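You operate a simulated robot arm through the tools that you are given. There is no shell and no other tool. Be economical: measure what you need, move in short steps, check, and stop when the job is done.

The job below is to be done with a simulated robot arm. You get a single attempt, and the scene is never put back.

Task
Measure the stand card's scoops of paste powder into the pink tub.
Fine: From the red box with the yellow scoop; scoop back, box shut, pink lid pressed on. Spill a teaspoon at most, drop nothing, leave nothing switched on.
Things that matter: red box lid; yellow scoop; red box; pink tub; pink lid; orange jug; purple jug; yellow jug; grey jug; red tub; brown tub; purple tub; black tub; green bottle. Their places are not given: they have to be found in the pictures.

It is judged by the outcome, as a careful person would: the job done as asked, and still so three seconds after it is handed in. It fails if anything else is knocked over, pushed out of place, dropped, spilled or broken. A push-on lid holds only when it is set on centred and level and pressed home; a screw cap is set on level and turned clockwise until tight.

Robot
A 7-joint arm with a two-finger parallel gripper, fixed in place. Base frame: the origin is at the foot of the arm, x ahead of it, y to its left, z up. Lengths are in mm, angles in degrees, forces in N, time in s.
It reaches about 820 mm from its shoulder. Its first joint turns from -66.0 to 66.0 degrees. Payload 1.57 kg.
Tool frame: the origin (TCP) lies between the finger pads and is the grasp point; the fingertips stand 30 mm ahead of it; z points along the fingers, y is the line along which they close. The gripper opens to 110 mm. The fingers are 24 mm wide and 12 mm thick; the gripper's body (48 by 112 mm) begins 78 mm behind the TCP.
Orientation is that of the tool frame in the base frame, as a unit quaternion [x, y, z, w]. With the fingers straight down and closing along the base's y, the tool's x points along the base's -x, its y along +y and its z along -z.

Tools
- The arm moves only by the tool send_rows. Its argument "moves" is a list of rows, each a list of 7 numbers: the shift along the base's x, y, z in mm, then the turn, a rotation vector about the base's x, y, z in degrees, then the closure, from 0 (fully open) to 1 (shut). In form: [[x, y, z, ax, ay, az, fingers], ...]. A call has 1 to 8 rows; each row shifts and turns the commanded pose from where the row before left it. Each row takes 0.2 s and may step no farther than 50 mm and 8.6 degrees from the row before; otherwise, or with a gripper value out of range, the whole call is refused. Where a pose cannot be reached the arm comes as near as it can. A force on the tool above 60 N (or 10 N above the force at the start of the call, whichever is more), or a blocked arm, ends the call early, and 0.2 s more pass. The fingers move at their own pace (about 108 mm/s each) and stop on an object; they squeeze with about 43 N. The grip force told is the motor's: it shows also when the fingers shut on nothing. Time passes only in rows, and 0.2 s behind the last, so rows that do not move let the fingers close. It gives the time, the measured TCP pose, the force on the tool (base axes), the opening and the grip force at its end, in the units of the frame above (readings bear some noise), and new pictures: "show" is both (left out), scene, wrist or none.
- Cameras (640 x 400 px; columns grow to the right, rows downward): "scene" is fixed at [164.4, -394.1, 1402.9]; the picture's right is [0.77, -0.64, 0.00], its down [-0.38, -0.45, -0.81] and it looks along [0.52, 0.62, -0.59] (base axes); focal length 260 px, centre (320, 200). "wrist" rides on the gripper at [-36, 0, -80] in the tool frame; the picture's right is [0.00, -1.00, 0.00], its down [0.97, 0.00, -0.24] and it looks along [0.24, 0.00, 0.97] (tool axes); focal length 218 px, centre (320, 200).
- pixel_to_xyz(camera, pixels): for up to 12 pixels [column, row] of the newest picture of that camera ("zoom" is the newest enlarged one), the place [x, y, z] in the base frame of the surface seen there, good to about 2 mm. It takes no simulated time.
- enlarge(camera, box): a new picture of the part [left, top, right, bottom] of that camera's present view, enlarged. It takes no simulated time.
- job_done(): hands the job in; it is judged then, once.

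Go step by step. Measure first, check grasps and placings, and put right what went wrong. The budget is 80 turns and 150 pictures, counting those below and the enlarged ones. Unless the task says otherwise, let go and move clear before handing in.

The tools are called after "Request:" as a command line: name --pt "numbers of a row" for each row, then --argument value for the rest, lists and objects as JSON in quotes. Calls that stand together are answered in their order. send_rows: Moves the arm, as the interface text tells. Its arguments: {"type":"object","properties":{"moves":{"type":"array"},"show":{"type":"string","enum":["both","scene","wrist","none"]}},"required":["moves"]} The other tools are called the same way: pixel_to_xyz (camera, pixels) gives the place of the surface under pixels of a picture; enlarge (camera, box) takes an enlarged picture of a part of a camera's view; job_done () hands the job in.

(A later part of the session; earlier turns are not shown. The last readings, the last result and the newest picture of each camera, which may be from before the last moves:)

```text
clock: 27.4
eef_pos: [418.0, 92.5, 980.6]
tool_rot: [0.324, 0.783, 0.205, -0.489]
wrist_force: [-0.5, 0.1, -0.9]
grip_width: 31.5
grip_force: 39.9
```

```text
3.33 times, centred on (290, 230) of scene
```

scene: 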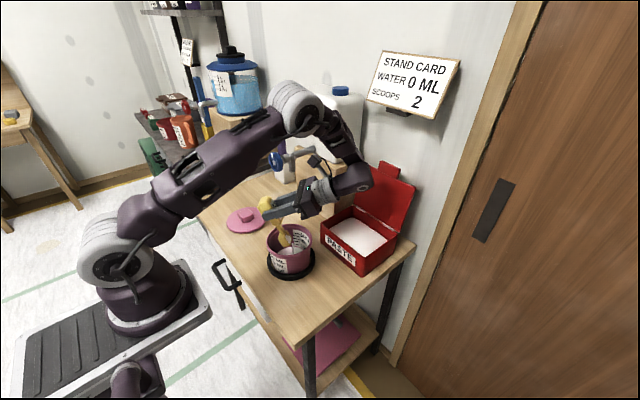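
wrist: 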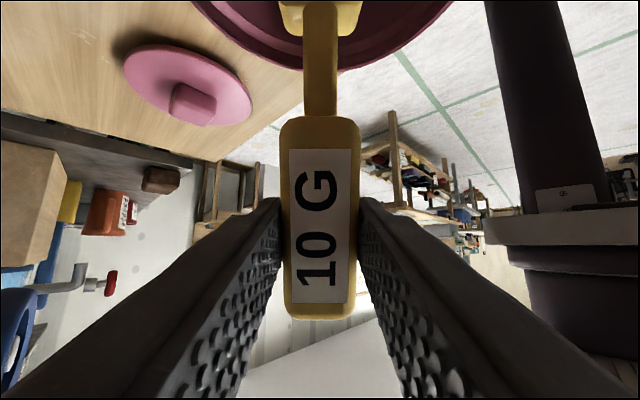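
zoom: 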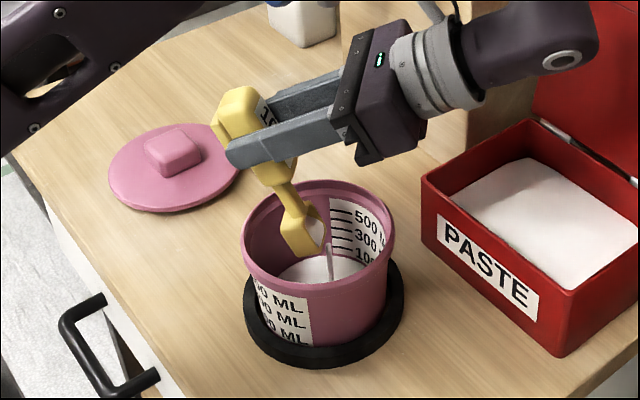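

Powder is pouring into the tub. Tilt further and wait for it to empty.

Request:
send_rows --pt "10.1 -10 1.4 5.62 5.7 0 0.9" --pt "10.5 -10.4 2 5.62 5.7 0 0.9" --pt "8 -8 2 5.62 5.7 0 0.9" --pt "0 0 0 0 0 0 0.9" --pt "0 0 0 0 0 0 0.9" --pt "0 0 0 0 0 0 0.9" --pt "0 0 0 0 0 0 0.9" --show "scene"

Request:
enlarge --camera "scene" --box '[230, 170, 350, 290]'

```text
clock: 29.0
eef_pos: [446.6, 65.6, 985.5]
tool_rot: [0.276, 0.664, 0.266, -0.642]
wrist_force: [0.0, -0.1, 0.4]
grip_width: 31.5
grip_force: 39.7
```

scene: 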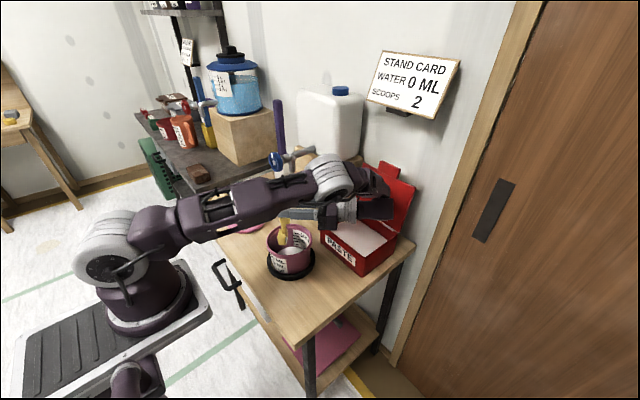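

```text
3.33 times, centred on (290, 230) of scene
```

zoom: 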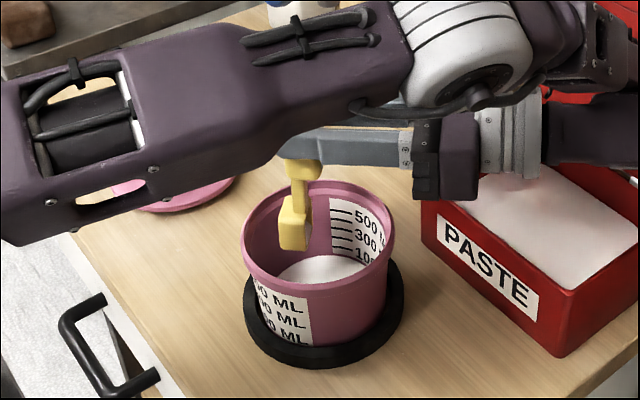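

Poured. Return to level along the reverse path.

Request:
send_rows --pt "-8 8 -2 -5.62 -5.7 0 0.9" --pt "-10.5 10.4 -2 -5.62 -5.7 0 0.9" --pt "-10.1 10 -1.4 -5.62 -5.7 0 0.9" --pt "-9.6 9.5 -1 -5.62 -5.7 0 0.9" --pt "-9.0 8.9 -1 -5.62 -5.7 0 0.9" --pt "-8.2 8.1 -1 -5.62 -5.7 0 0.9" --pt "-7.2 7.1 -1 -5.62 -5.7 0 0.9" --pt "-6.1 6 -1 -5.62 -5.7 0 0.9" --show "none"

Request:
send_rows --pt "-4.8 4.7 0 -5.62 -5.7 0 0.9" --pt "-3.5 3.4 0 -5.62 -5.7 0 0.9" --pt "-2.1 2.1 0 -5.62 -5.7 0 0.9" --show "scene"

Request:
enlarge --camera "scene" --box '[230, 170, 350, 290]'

```text
clock: 30.8
eef_pos: [378.8, 131.4, 978.5]
tool_rot: [0.373, 0.904, 0.083, -0.19]
wrist_force: [-0.8, 0.2, 0.4]
grip_width: 31.3
grip_force: 39.9
```

```text
clock: 31.6
eef_pos: [367.2, 141.6, 977.1]
tool_rot: [0.38, 0.925, 0.004, 0.002]
wrist_force: [0.8, -0.2, 0.0]
grip_width: 31.4
grip_force: 40.2
```

scene: 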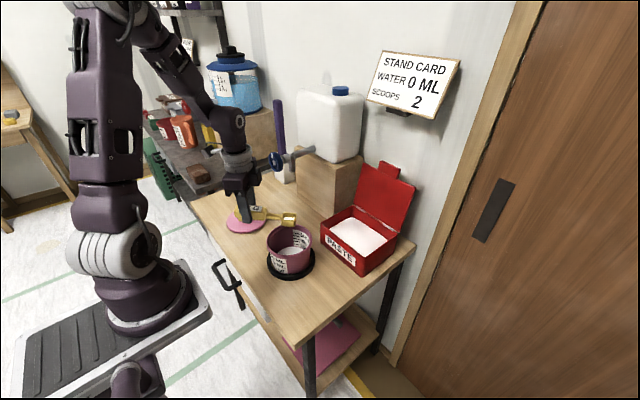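

```text
3.33 times, centred on (290, 230) of scene
```

zoom: 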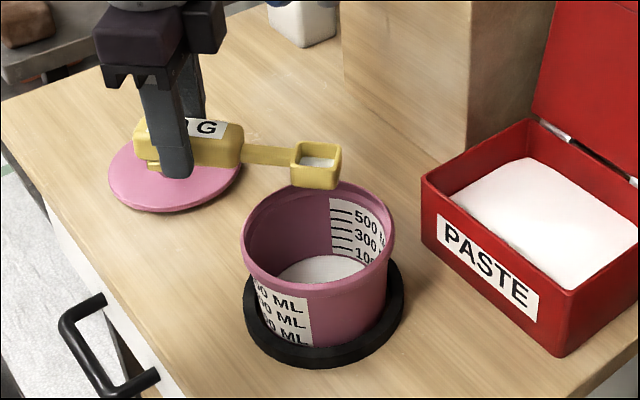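

The bowl seems to hold a residue; look closer.

Request:
enlarge --camera "scene" --box '[274, 204, 306, 226]'

Request:
enlarge --camera "scene" --box '[265, 225, 320, 285]'

```text
16.00 times, centred on (290, 215) of scene
```

zoom: 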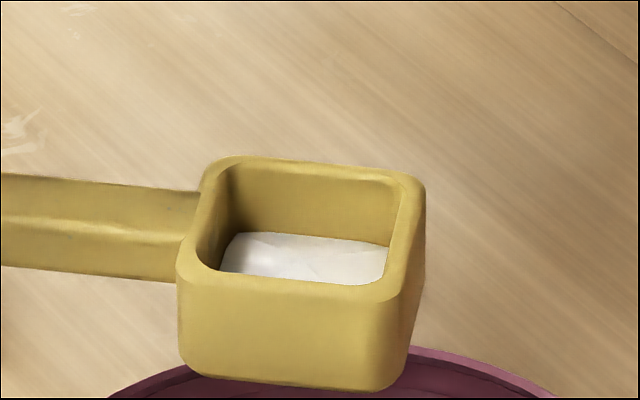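

```text
6.67 times, centred on (292, 255) of scene
```

zoom: 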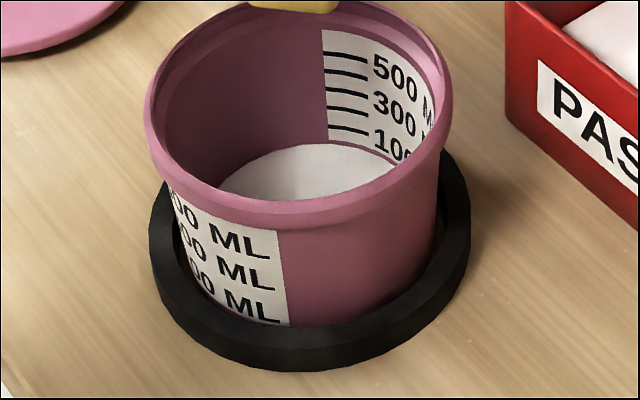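

About a fifth of the powder stays at 88° tilt. A fuller dump needs ~120°, so I'll set the scoop back and regrasp with the hand leaning back 30°. First carry it to its place.

Request:
send_rows --pt "2 -22 0 0 0 5 0.9" --pt "2.5 -32 0 0 0 6.6 0.9" --pt "2.5 -32 0 0 0 6.6 0.9" --pt "2.5 -32 0 0 0 6.6 0.9" --pt "2.5 -32 0 0 0 6.6 0.9" --pt "2.5 -32 0 0 0 6.6 0.9" --pt "2 -24 -20 0 0 6.2 0.9" --pt "0.8 -10.4 -30 0 0 0 0.9" --show "none"

Request:
send_rows --pt "0 0 -35 0 0 0 0.9" --pt "0 0 -30 0 0 0 0.9" --pt "0 0 -20 0 0 0 0.9" --show "both"

```text
clock: 33.4
eef_pos: [385.2, -73.0, 923.8]
tool_rot: [0.003, 1.0, 0.003, 0.0]
wrist_force: [-0.4, 0.3, -1.4]
grip_width: 31.5
grip_force: 40.1
```

```text
clock: 34.2
eef_pos: [385.0, -74.1, 841.5]
tool_rot: [0.003, 1.0, 0.004, 0.0]
wrist_force: [0.7, -0.1, -0.3]
grip_width: 31.2
grip_force: 40.2
```

scene: 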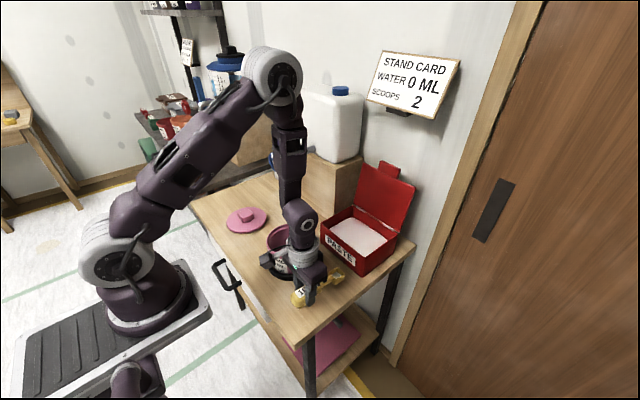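
wrist: 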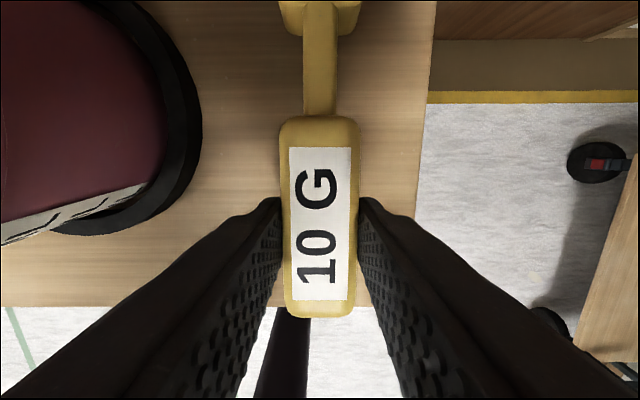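

Lower the last 22 mm gently and release, then lean the hand back.

Request:
send_rows --pt "0 0 -12 0 0 0 0.9" --pt "0 0 -7 0 0 0 0.9" --pt "0 0 -2.5 0 0 0 0.9" --pt "0 0 0 0 0 0 0.6" --pt "0 0 0 0 0 0 0.5" --pt "0 0 20 0 0 0 0.5" --pt "0 0 40 0 0 0 0.5" --show "none"

Request:
send_rows --pt "0 0 0 0 -7.5 0 0.5" --pt "0 0 0 0 -7.5 0 0.5" --pt "0 0 0 0 -7.5 0 0.5" --pt "0 0 0 0 -7.5 0 0.5" --show "both"

Request:
enlarge --camera "scene" --box '[265, 225, 345, 310]'

```text
clock: 35.8
eef_pos: [384.2, -72.6, 880.7]
tool_rot: [0.005, 1.0, 0.003, 0.001]
wrist_force: [1.0, -0.6, -0.6]
grip_width: 54.9
grip_force: 0.2
```

```text
clock: 36.8
eef_pos: [384.8, -70.0, 874.0]
tool_rot: [0.001, 0.984, 0.007, 0.179]
wrist_force: [0.2, 0.3, -0.1]
grip_width: 54.8
grip_force: 0.1
out of reach, approached as far as the arm can: row 3, 4
```

scene: 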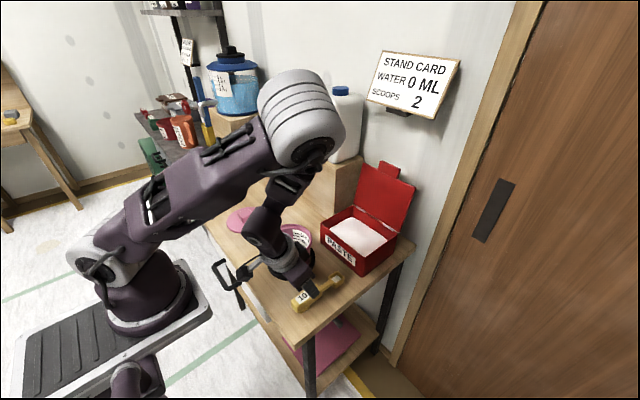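
wrist: 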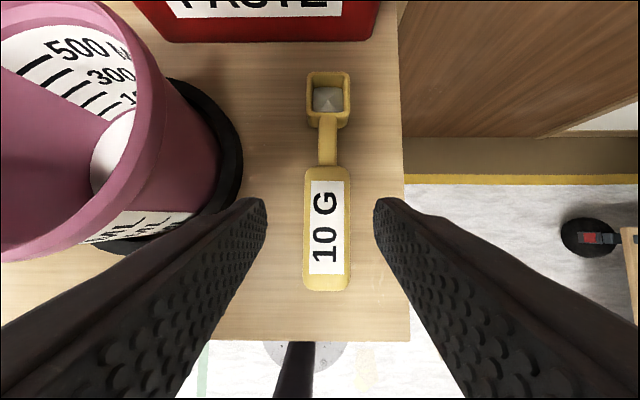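

```text
4.71 times, centred on (305, 268) of scene
```

zoom: 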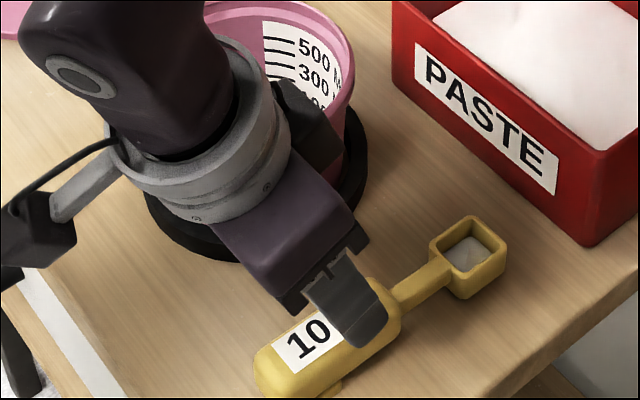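

Hand lean stops at ~20.6° here, which still adds 20° to the dump. Residue is a small heap. Grip again with this lean.

Request:
send_rows --pt "1 -2 -27 0 0 0 0.5" --pt "1 -2 -20 0 0 0 0.5" --pt "1 0 -10 0 0 0 0.5" --show "wrist"

```text
clock: 37.6
eef_pos: [387.1, -73.7, 815.6]
tool_rot: [-0.001, 0.984, 0.008, 0.181]
wrist_force: [-0.7, -0.7, 0.0]
grip_width: 55.2
grip_force: 0.0
```

wrist: 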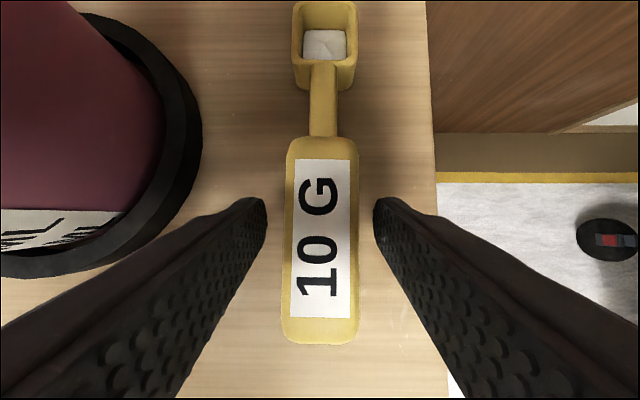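

Try a bit more lean here, then grip.

Request:
send_rows --pt "0 0 3 0 -7 0 0.5" --pt "0 0 0 0 0 0 0.5" --show "none"

```text
clock: 38.2
eef_pos: [390.1, -72.3, 816.7]
tool_rot: [-0.003, 0.973, 0.01, 0.231]
wrist_force: [0.7, 0.2, -0.4]
grip_width: 55.1
grip_force: 0.0
out of reach, approached as far as the arm can: row 1
```

Request:
send_rows --pt "0 -1 3 0 -6 0 0.5" --pt "0 0 0 0 0 0 0.5" --show "scene"

```text
clock: 38.8
eef_pos: [409.9, -82.8, 815.2]
tool_rot: [-0.002, 0.957, 0.007, 0.292]
wrist_force: [0.3, -0.4, 0.8]
grip_width: 54.9
grip_force: 0.0
out of reach, approached as far as the arm can: row 1
```

scene: 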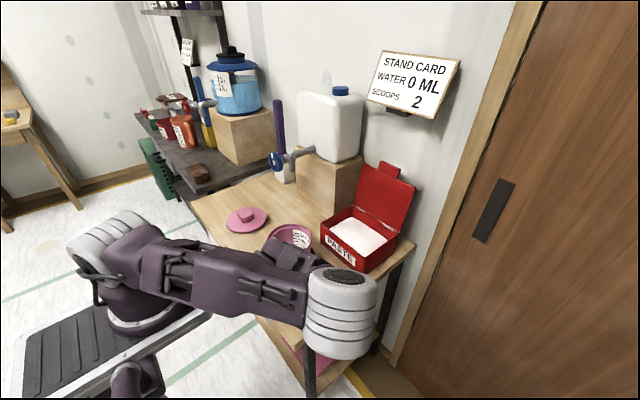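

The elbow swung aside — not a posture I want. Rise off and reduce the lean to bring it back.

Request:
send_rows --pt "-5 5 15 0 2 0 0.5" --pt "-5 4 20 0 4 0 0.5" --pt "-5 0 20 0 4 0 0.5" --pt "-5 0 10 0 4 0 0.5" --show "both"

```text
clock: 39.8
eef_pos: [394.5, -79.1, 882.1]
tool_rot: [0.0, 0.985, 0.009, 0.172]
wrist_force: [0.1, -0.7, 0.5]
grip_width: 54.8
grip_force: 0.0
out of reach, approached as far as the arm can: row 1
```

scene: 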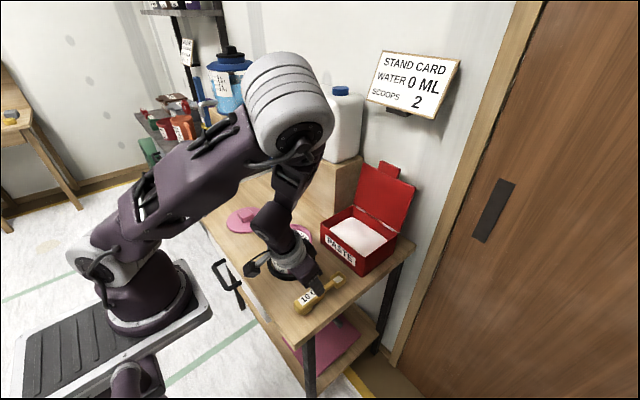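
wrist: 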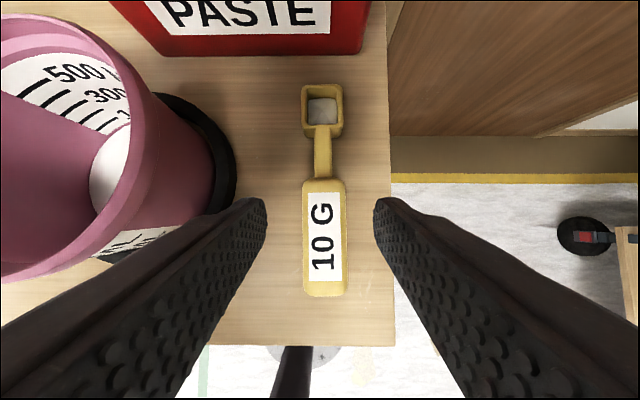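

Request:
pixel_to_xyz --camera "wrist" --pixels '[[308, 240], [340, 240], [323, 190], [323, 285], [308, 90], [340, 90], [322, 110], [324, 296]]'

```text
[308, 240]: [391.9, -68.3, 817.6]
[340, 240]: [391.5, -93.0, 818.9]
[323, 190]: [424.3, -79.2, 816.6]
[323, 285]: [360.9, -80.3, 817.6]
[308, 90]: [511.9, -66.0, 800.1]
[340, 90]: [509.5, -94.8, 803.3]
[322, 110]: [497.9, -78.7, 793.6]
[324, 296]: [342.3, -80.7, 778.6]
```

Scoop was nudged ~5 mm (now y≈−80) but still upright; it'll be returned to its original place at the end. Descend and grip at ~20° lean.

Request:
send_rows --pt "-2 0 -30 0 0.5 0 0.5" --pt "-2 -1 -25 0 0.5 0 0.5" --pt "0 0 -10 0 0 0 0.5" --pt "0 0 0 0 0 0 0.9" --pt "0 0 0 0 0 0 0.9" --pt "0 0 0 0 0 0 0.9" --show "both"

```text
clock: 41.2
eef_pos: [390.1, -80.1, 817.4]
tool_rot: [-0.001, 0.987, 0.008, 0.163]
wrist_force: [-0.8, 0.3, 0.2]
grip_width: 31.1
grip_force: 40.6
```

scene: 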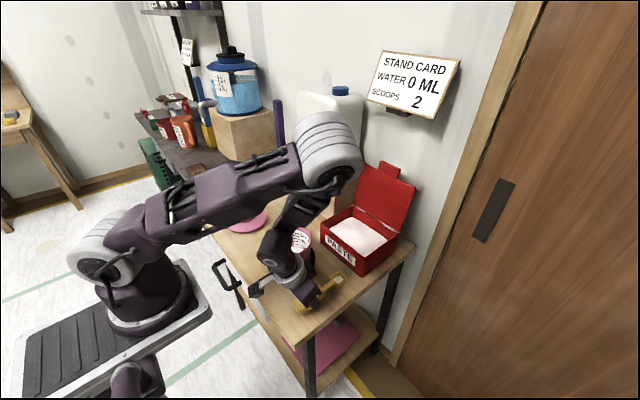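
wrist: 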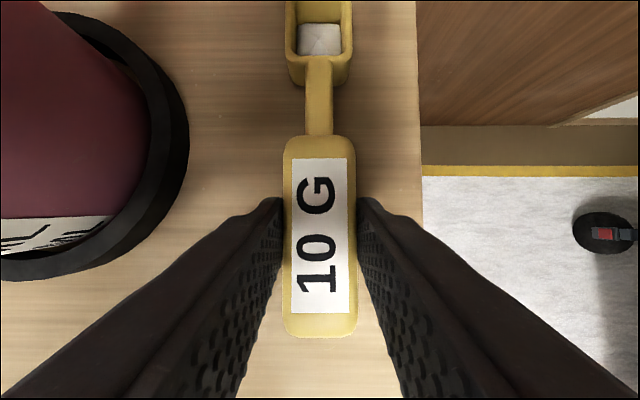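

Gripped with 19° lean. Lift and go to the tub to dump the residue as a test of the larger tilt.

Request:
send_rows --pt "0 0 35 0 0 0 0.9" --pt "0 0 45 0 0 0 0.9" --pt "0 0 45 0 0 0 0.9" --pt "0 5 30 0 0 0 0.9" --pt "0 10 0 0 0 -3 0.9" --show "none"

Request:
send_rows --pt "-3 25 0 0 0 -5 0.9" --pt "-3 28 0 0 0 -5.5 0.9" --pt "-3 28 0 0 0 -5.5 0.9" --pt "-3 28 0 0 0 -5.5 0.9" --pt "-3 28 0 0 0 -5.5 0.9" --pt "-3 28 0 0 0 -5.5 0.9" --pt "-3 25 0 0 0 -5.5 0.9" --pt "-2 19 0 0 0 -4 0.9" --show "both"

```text
clock: 42.4
eef_pos: [393.4, -66.8, 972.8]
tool_rot: [0.026, 0.986, 0.003, 0.163]
wrist_force: [0.4, -0.3, -0.2]
grip_width: 31.4
grip_force: 40.1
```

```text
clock: 44.2
eef_pos: [388.1, 122.0, 965.3]
tool_rot: [0.378, 0.911, -0.055, 0.153]
wrist_force: [-0.2, -0.3, -0.9]
grip_width: 31.4
grip_force: 40.1
out of reach, approached as far as the arm can: row 5, 6
```

scene: 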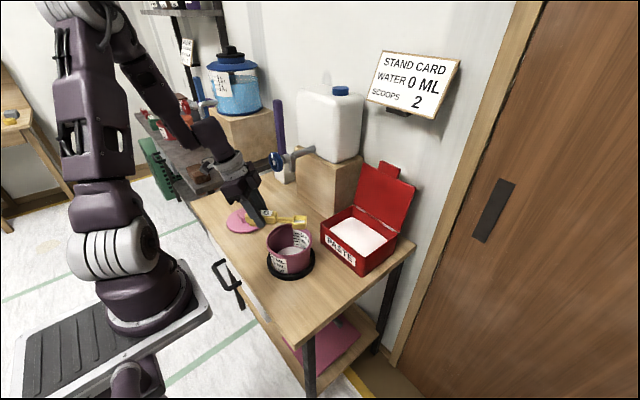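
wrist: 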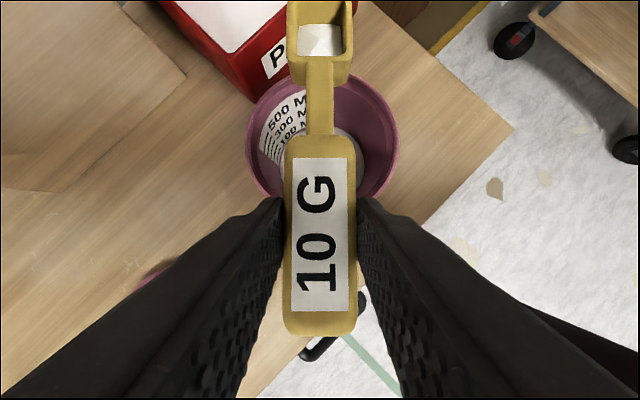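

Start the tilt; first 40° roughly in place (bowl returns over the tub as it tilts), then follow the earlier path.

Request:
send_rows --pt "0 0 2 5.62 5.7 0 0.9" --pt "0 0 2 5.62 5.7 0 0.9" --pt "0 0 2 5.62 5.7 0 0.9" --pt "0 0 2 5.62 5.7 0 0.9" --pt "2 -2 0 5.62 5.7 0 0.9" --pt "8.2 -8.1 2 5.62 5.7 0 0.9" --pt "9 -8.9 2 5.62 5.7 0 0.9" --pt "9.6 -9.5 3 5.62 5.7 0 0.9" --show "none"

Request:
send_rows --pt "10.1 -10 1.4 5.62 5.7 0 0.9" --pt "10.5 -10.4 2 5.62 5.7 0 0.9" --pt "10.2 -10.1 0 5.62 5.7 0 0.9" --pt "10.2 -10.1 -2 5.62 5.7 0 0.9" --pt "10 -9.9 -4 5.62 5.7 0 0.9" --show "scene"

Request:
enlarge --camera "scene" --box '[230, 170, 350, 290]'

```text
clock: 46.0
eef_pos: [416.2, 94.8, 984.3]
tool_rot: [0.356, 0.851, 0.151, -0.356]
wrist_force: [0.2, -0.1, 0.0]
grip_width: 31.1
grip_force: 39.5
```

```text
clock: 47.2
eef_pos: [461.0, 50.3, 979.0]
tool_rot: [0.285, 0.686, 0.246, -0.622]
wrist_force: [0.5, -0.8, -0.5]
grip_width: 31.3
grip_force: 40.2
out of reach, approached as far as the arm can: row 5
```

scene: 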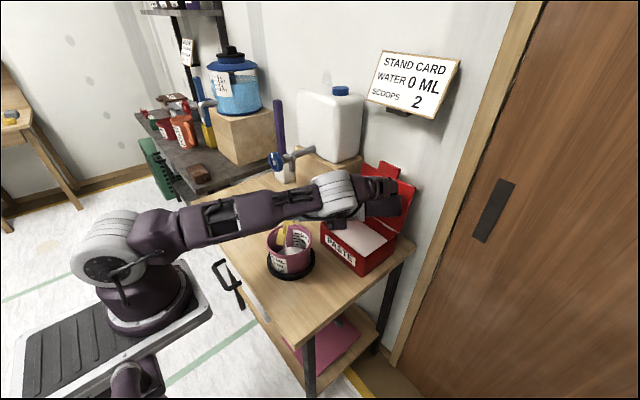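

```text
3.33 times, centred on (290, 230) of scene
```

zoom: 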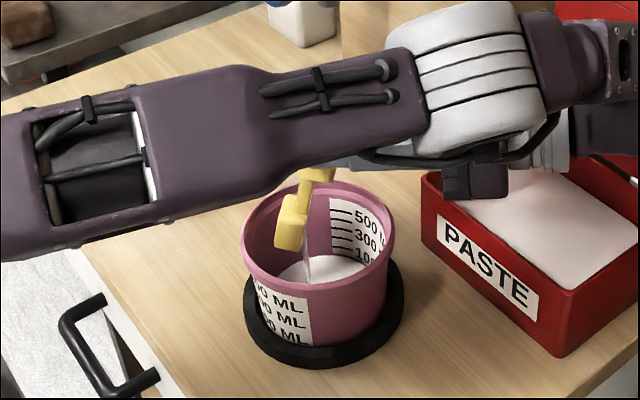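

The residue is pouring at ~104° tilt. Wait briefly for it to finish, then look.

Request:
send_rows --pt "0 0 0 0 0 0 0.9" --pt "0 0 0 0 0 0 0.9" --pt "0 0 0 0 0 0 0.9" --pt "0 0 0 0 0 0 0.9" --pt "0 0 0 0 0 0 0.9" --show "none"

Request:
send_rows --pt "-10 9.9 4 -5.62 -5.7 0 0.9" --pt "-10.2 10.1 3 -5.62 -5.7 0 0.9" --pt "-10.2 10.1 2 -5.62 -5.7 0 0.9" --pt "-10.5 10.4 2 -5.62 -5.7 0 0.9" --pt "-10.1 10 0 -5.62 -5.7 0 0.9" --pt "-9.6 9.5 0 -5.62 -5.7 0 0.9" --pt "-9 8.9 0 -5.62 -5.7 0 0.9" --pt "-8 7.9 0 -5.62 -5.7 0 0.9" --show "scene"

Request:
enlarge --camera "scene" --box '[250, 190, 330, 290]'

```text
clock: 48.4
eef_pos: [461.4, 50.4, 979.5]
tool_rot: [0.285, 0.687, 0.246, -0.621]
wrist_force: [-0.6, 0.5, -0.2]
grip_width: 31.1
grip_force: 40.1
```

```text
clock: 50.2
eef_pos: [382.3, 127.9, 989.8]
tool_rot: [0.378, 0.907, 0.074, -0.168]
wrist_force: [-0.3, 0.4, -0.6]
grip_width: 31.4
grip_force: 39.8
```

scene: 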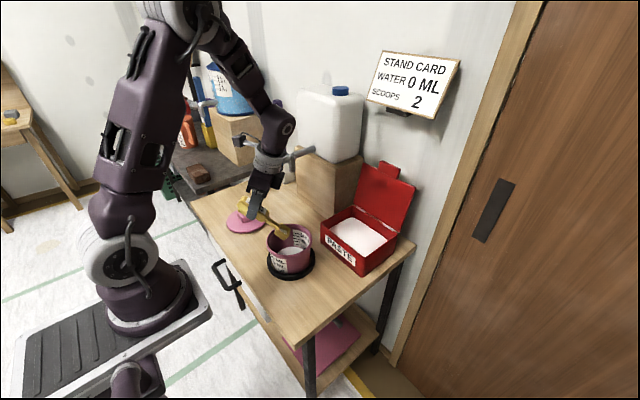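

```text
4.00 times, centred on (290, 240) of scene
```

zoom: 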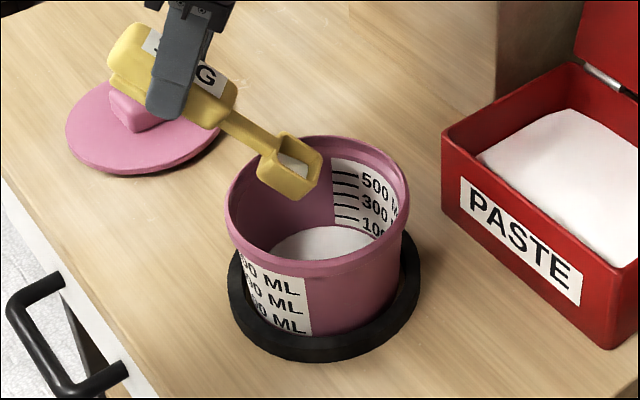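

Request:
enlarge --camera "scene" --box '[308, 218, 336, 244]'

Request:
enlarge --camera "scene" --box '[308, 222, 340, 242]'

```text
15.38 times, centred on (322, 231) of scene
```

zoom: 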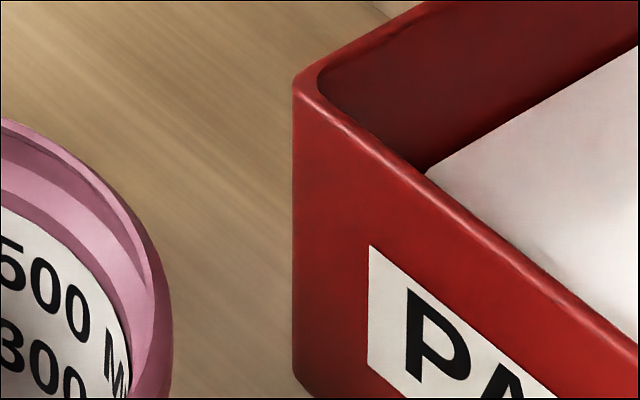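

```text
16.00 times, centred on (324, 232) of scene
```

zoom: 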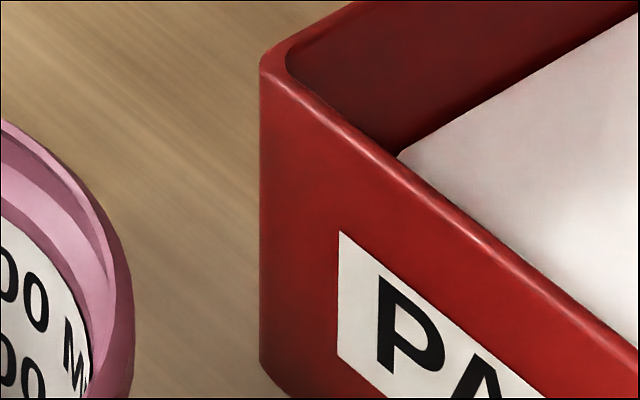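

Wrong window; the bowl is at about (322, 232)/4 offset → scene (322→ 250+290/4, 190+165/4) = (322?) — actually (283+..). Look at the bowl at (272+..): box around (322,…) recalculated as (250+72, …) is off; use (280–300, 226–242).

Request:
enlarge --camera "scene" --box '[266, 216, 306, 246]'

```text
13.33 times, centred on (286, 231) of scene
```

zoom: 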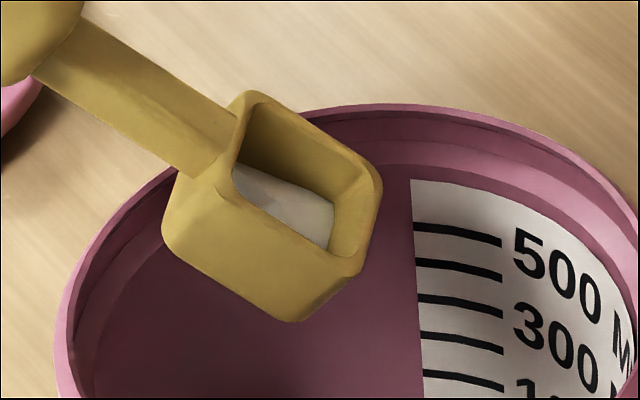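

Only a thin film remains, good. Now go back to the powder for the second scoop: yaw to −90° at 40–45° tilt.

Request:
send_rows --pt "22 -14 0 0 0 -5.6 0.9" --pt "30 -12 0 0 0 -5.6 0.9" --pt "30 -10 0 0 0 -5.6 0.9" --pt "30 -8 0 0 0 -5.6 0.9" --pt "30 -8 0 0 0 -5.6 0.9" --pt "30 -7 0 0 0 -5.6 0.9" --pt "31 -7 0 0 0 -5.6 0.9" --pt "30 -6 -10 0 0 -6 0.9" --show "both"

Request:
enlarge --camera "scene" --box '[312, 165, 408, 265]'

```text
clock: 52.0
eef_pos: [618.0, 51.5, 981.4]
tool_rot: [0.698, 0.692, 0.135, -0.126]
wrist_force: [0.1, -0.7, 0.2]
grip_width: 31.2
grip_force: 40.0
```

scene: 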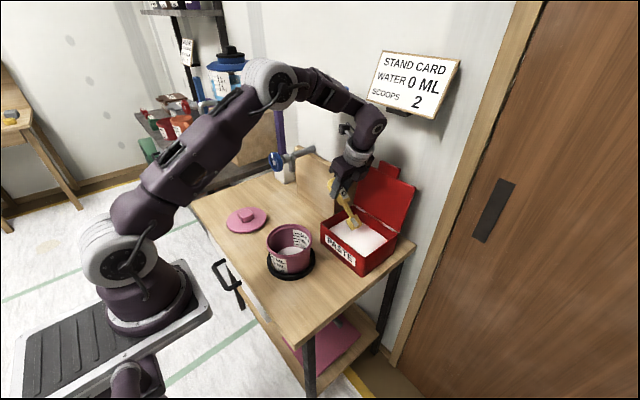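
wrist: 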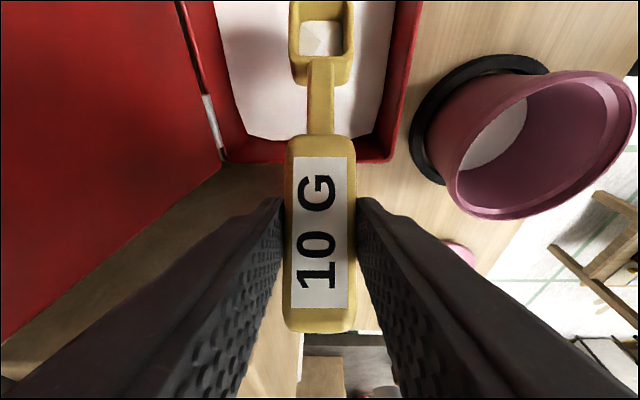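

```text
4.00 times, centred on (360, 215) of scene
```

zoom: 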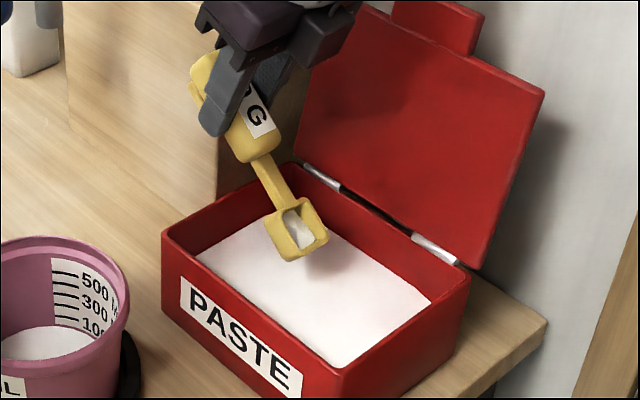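

Same position as last time (tilt 40°). Dip and sweep again.

Request:
send_rows --pt "-2 0 -27 0 0 0 0.9" --pt "-1 -1 -27 0 0 0 0.9" --pt "0 0 -26 0 0 0 0.9" --pt "0 -6.3 -7.4 -6 0 0 0.9" --pt "0 -8.5 -10.2 -6 0 0 0.9" --pt "0 -9.4 -10.4 -6 0 0 0.9" --pt "0 -8.7 -8 -6 0 0 0.9" --show "both"

```text
clock: 53.3
eef_pos: [614.5, 37.9, 883.1]
tool_rot: [0.707, 0.704, 0.052, -0.038]
wrist_force: [-4.4, 0.8, 11.8]
grip_width: 31.0
grip_force: 40.3
stopped in row 6: the force on the tool passed its limit (the readings are from after the stop); the commanded pose is now the measured one
```

scene: 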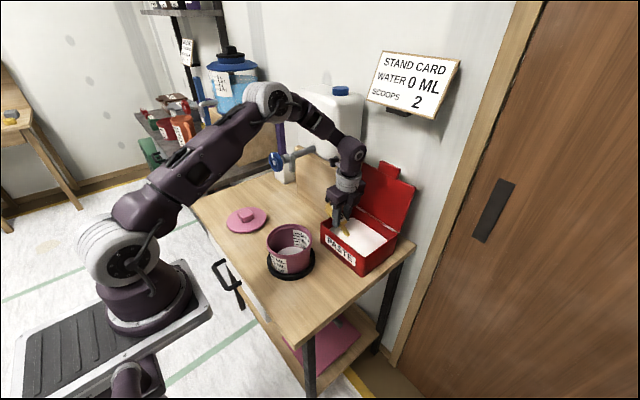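
wrist: 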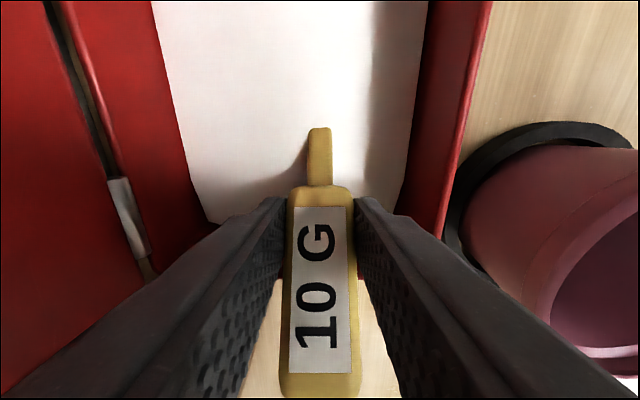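

The handle rear likely touched the box's left rim and the scoop slid in the grip. Lift straight up and inspect.

Request:
send_rows --pt "0 -2 15 0 0 0 0.9" --pt "0 -2 30 0 0 0 0.9" --pt "0 0 35 0 0 0 0.9" --show "both"

Request:
enlarge --camera "scene" --box '[312, 165, 408, 265]'

```text
clock: 54.1
eef_pos: [616.4, 30.6, 964.9]
tool_rot: [0.707, 0.704, 0.051, -0.037]
wrist_force: [0.4, 0.2, -1.1]
grip_width: 31.0
grip_force: 39.7
```

scene: 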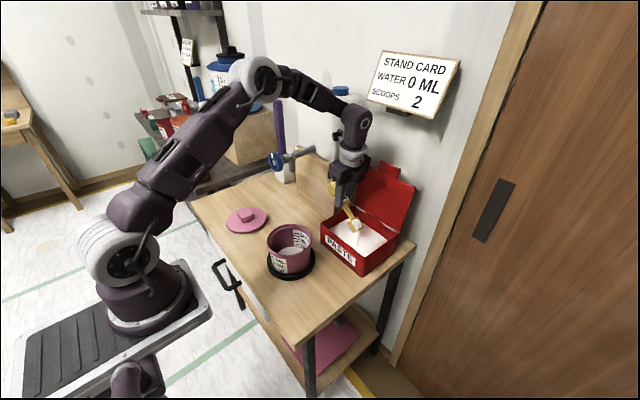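
wrist: 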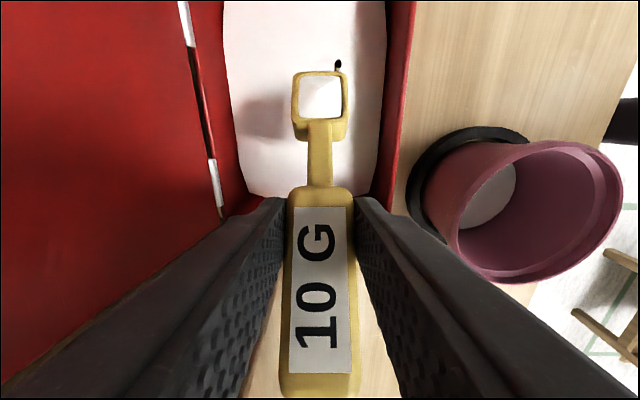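

```text
4.00 times, centred on (360, 215) of scene
```

zoom: 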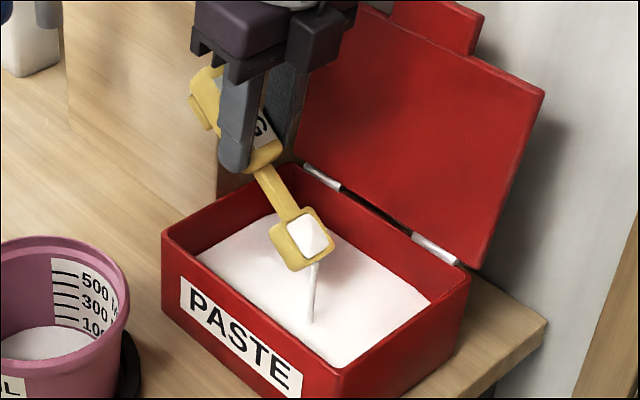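

The scoop has rotated in the grip (it is now steeper). Measure its actual attitude.

Request:
pixel_to_xyz --camera "zoom" --pixels '[[205, 75], [277, 145], [285, 190], [275, 235], [308, 208], [330, 235], [300, 268], [195, 105], [263, 170]]'

Request:
pixel_to_xyz --camera "wrist" --pixels '[[320, 72], [320, 119], [320, 130], [320, 180], [320, 190], [320, 300], [320, 370], [320, 385], [295, 75], [345, 75]]'

```text
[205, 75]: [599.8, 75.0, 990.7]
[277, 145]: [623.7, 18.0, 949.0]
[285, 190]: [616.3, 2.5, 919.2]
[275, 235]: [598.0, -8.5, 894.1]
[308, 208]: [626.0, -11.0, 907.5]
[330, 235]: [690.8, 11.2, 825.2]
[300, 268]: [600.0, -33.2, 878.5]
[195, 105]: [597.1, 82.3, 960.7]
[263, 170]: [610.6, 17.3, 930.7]
```

```text
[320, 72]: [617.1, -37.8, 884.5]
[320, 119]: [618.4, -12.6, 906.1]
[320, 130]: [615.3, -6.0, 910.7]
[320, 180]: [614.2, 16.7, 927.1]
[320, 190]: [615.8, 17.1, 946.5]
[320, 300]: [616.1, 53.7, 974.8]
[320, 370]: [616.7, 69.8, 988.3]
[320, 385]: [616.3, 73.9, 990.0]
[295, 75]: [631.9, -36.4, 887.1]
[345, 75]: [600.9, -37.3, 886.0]
```

The scoop now sits 31° relative to the hand (useful for dumping) and ~17 mm farther back. I redo the scoop staying inside the box walls with recomputed positions.

Request:
send_rows --pt "-1 -21 0 0 0 0 0.9" --pt "0 -21 -10 0 0 0 0.9" --pt "0 0 -33 0 0 0 0.9" --pt "0 0 -33 0 0 0 0.9" --pt "0 3.7 -7.2 -6.5 0 0 0.9" --pt "0 2.1 -6.5 -6 0 0 0.9" --show "both"

```text
clock: 55.5
eef_pos: [613.9, -1.9, 872.8]
tool_rot: [0.708, 0.705, -0.026, 0.041]
wrist_force: [0.1, -0.6, -0.7]
grip_width: 31.0
grip_force: 39.8
```

scene: 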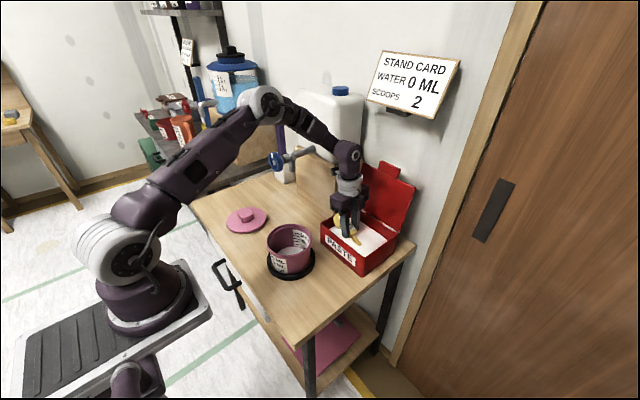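
wrist: 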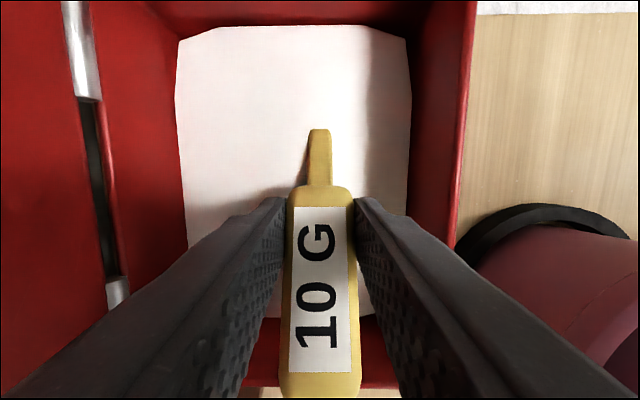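

No contact, bowl buried. Continue levelling and lift out.

Request:
send_rows --pt "0 -3.7 -2.5 -6 0 0 0.9" --pt "0 1.2 -3 -5 0 0 0.9" --pt "0 2.5 1 -4 0 0 0.9" --pt "0 2 2 -4 0 0 0.9" --pt "0 2 3 -4 0 0 0.9" --pt "0 1 5 -3 0 0 0.9" --pt "0 0 12 0 0 0 0.9" --pt "0 0 18 0 0 0 0.9" --show "both"

Request:
enlarge --camera "scene" --box '[312, 165, 408, 265]'

```text
clock: 57.3
eef_pos: [612.9, 1.7, 908.4]
tool_rot: [0.68, 0.681, -0.184, 0.198]
wrist_force: [-0.2, -0.1, -0.3]
grip_width: 30.7
grip_force: 40.4
```

scene: 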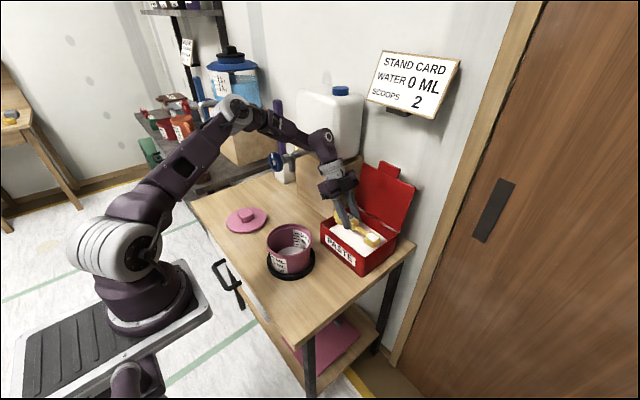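
wrist: 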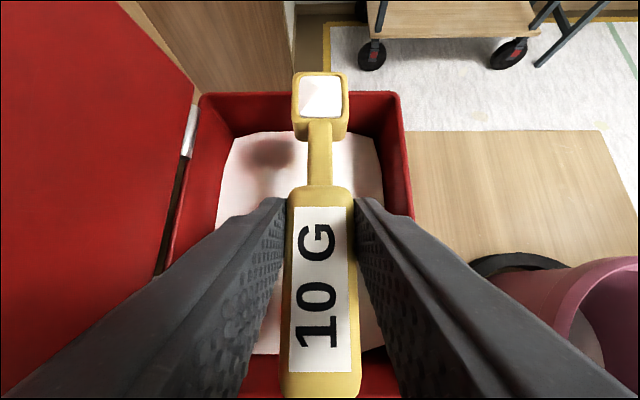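

```text
4.00 times, centred on (360, 215) of scene
```

zoom: 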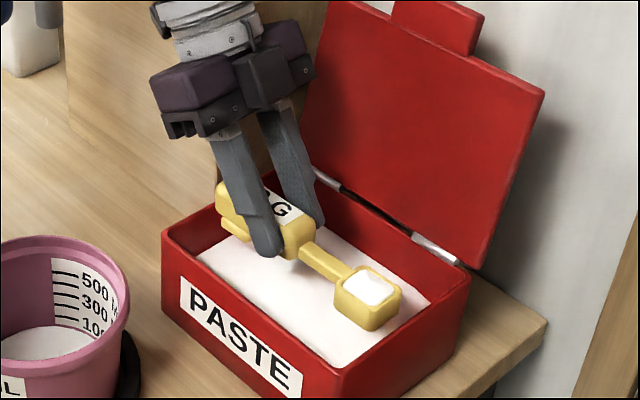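

Bowl full and about level. Verify its tilt.

Request:
pixel_to_xyz --camera "wrist" --pixels '[[320, 73], [320, 121], [320, 190], [320, 380], [320, 95], [298, 95], [343, 95]]'

Request:
enlarge --camera "wrist" --box '[280, 60, 360, 140]'

```text
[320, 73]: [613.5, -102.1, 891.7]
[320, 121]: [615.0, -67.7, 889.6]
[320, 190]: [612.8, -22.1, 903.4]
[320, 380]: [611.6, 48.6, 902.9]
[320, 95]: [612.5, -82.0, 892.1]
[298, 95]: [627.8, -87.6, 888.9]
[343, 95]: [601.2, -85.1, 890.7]
```

```text
5.00 times, centred on (320, 100) of wrist
```

zoom: 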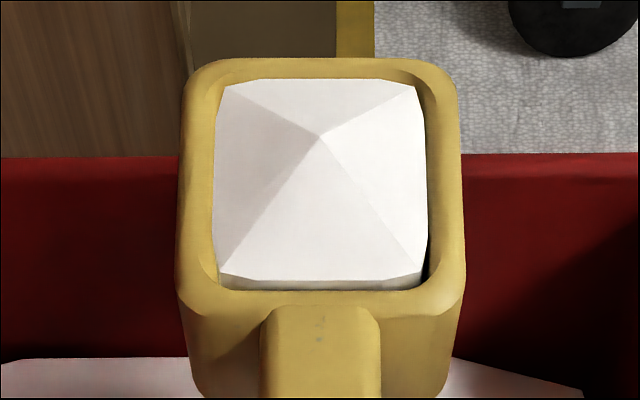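

Level and slightly heaped. Lift, then carry towards the tub keeping clear of the tap.

Request:
send_rows --pt "0 0 20 2 0 0 0.9" --pt "-5 2 28 3 0 0 0.9" --pt "-20 5 5 3 0 0 0.9" --pt "-34 7 0 0 0 4 0.9" --pt "-36 8 0 0 0 5 0.9" --pt "-36 8 0 0 0 5 0.9" --pt "-32 8 0 0 0 5 0.9" --pt "-16 4 0 0 0 5 0.9" --show "both"

```text
clock: 59.1
eef_pos: [433.8, 42.7, 960.8]
tool_rot: [0.532, 0.822, -0.102, 0.177]
wrist_force: [0.4, -0.3, -1.1]
grip_width: 30.6
grip_force: 39.9
```

scene: 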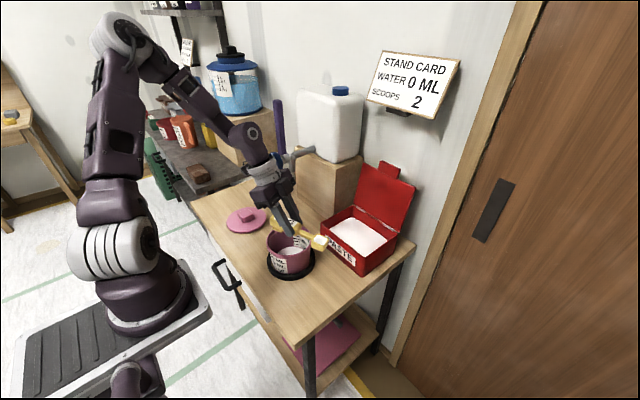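
wrist: 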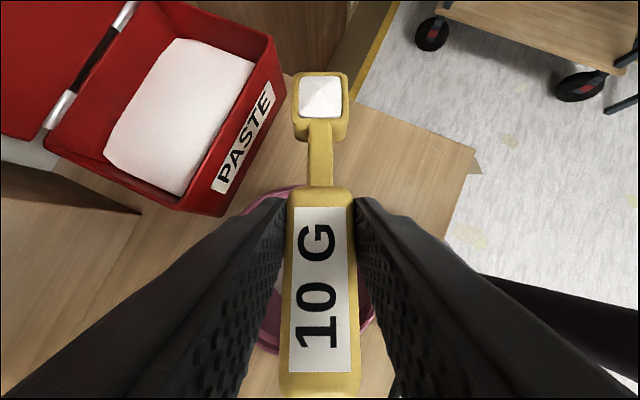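

Load intact. Bring the bowl over the tub.

Request:
send_rows --pt "-9 16 0 0 0 2 0.9" --pt "-10 27 0 0 0 3 0.9" --pt "-10 28 0 0 0 3 0.9" --pt "-7 18 0 0 0 1 0.9" --pt "-3 8 0 0 0 0 0.9" --show "both"

Request:
enlarge --camera "scene" --box '[230, 150, 350, 290]'

```text
clock: 60.3
eef_pos: [396.0, 142.7, 962.0]
tool_rot: [0.467, 0.86, -0.089, 0.183]
wrist_force: [0.0, -0.4, -1.1]
grip_width: 30.8
grip_force: 39.5
```

scene: 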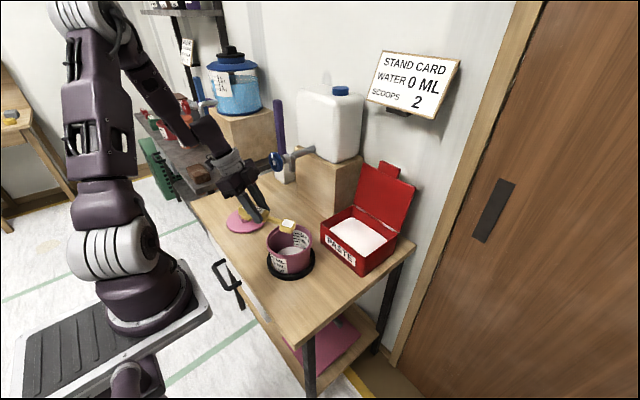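
wrist: 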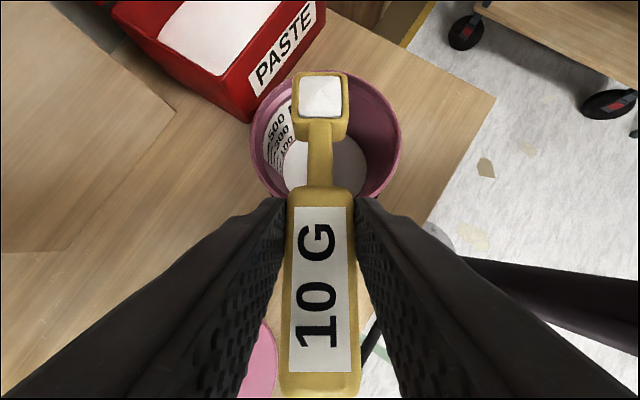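

```text
2.86 times, centred on (290, 220) of scene
```

zoom: 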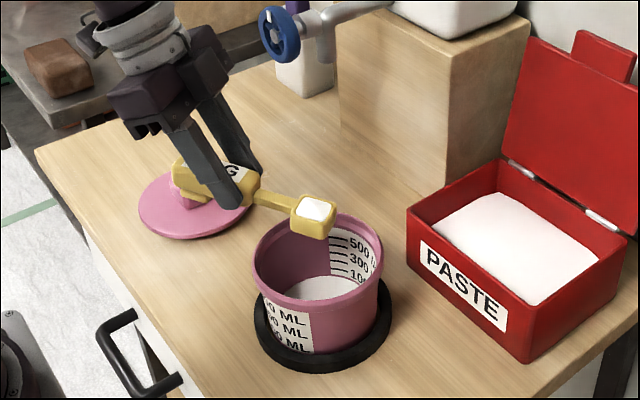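

Bowl is over the tub centre. Tilt around the bowl to pour.

Request:
send_rows --pt "3.7 -5.7 -1 6.71 4.36 0 0.9" --pt "3.5 -5.5 -1 6.71 4.36 0 0.9" --pt "4.3 -6.6 1 6.71 4.36 0 0.9" --pt "5.1 -7.8 4 6.71 4.36 0 0.9" --pt "5.6 -8.6 2 6.71 4.36 0 0.9" --pt "6 -9.3 2 6.71 4.36 0 0.9" --pt "6.4 -9.9 2 6.71 4.36 0 0.9" --pt "6.6 -10.2 0 6.71 4.36 0 0.9" --show "scene"

Request:
enlarge --camera "scene" --box '[230, 170, 350, 290]'

```text
clock: 62.1
eef_pos: [436.3, 79.5, 971.5]
tool_rot: [0.452, 0.821, 0.174, -0.302]
wrist_force: [0.4, -0.2, -0.3]
grip_width: 30.8
grip_force: 39.4
```

scene: 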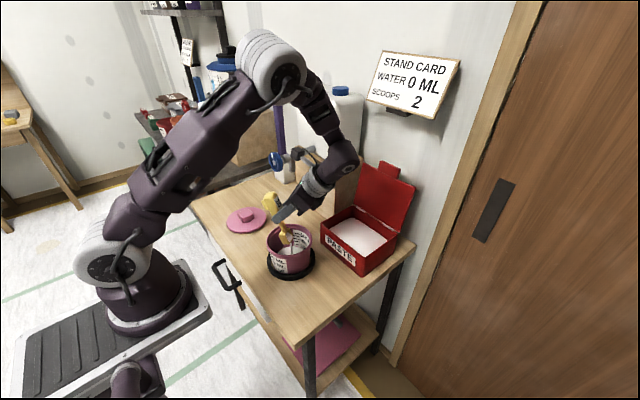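

```text
3.33 times, centred on (290, 230) of scene
```

zoom: 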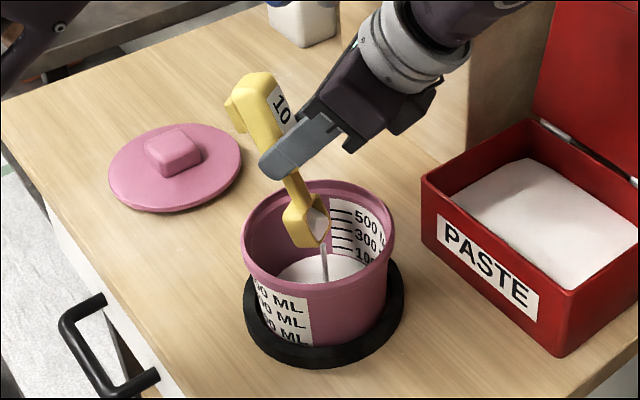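

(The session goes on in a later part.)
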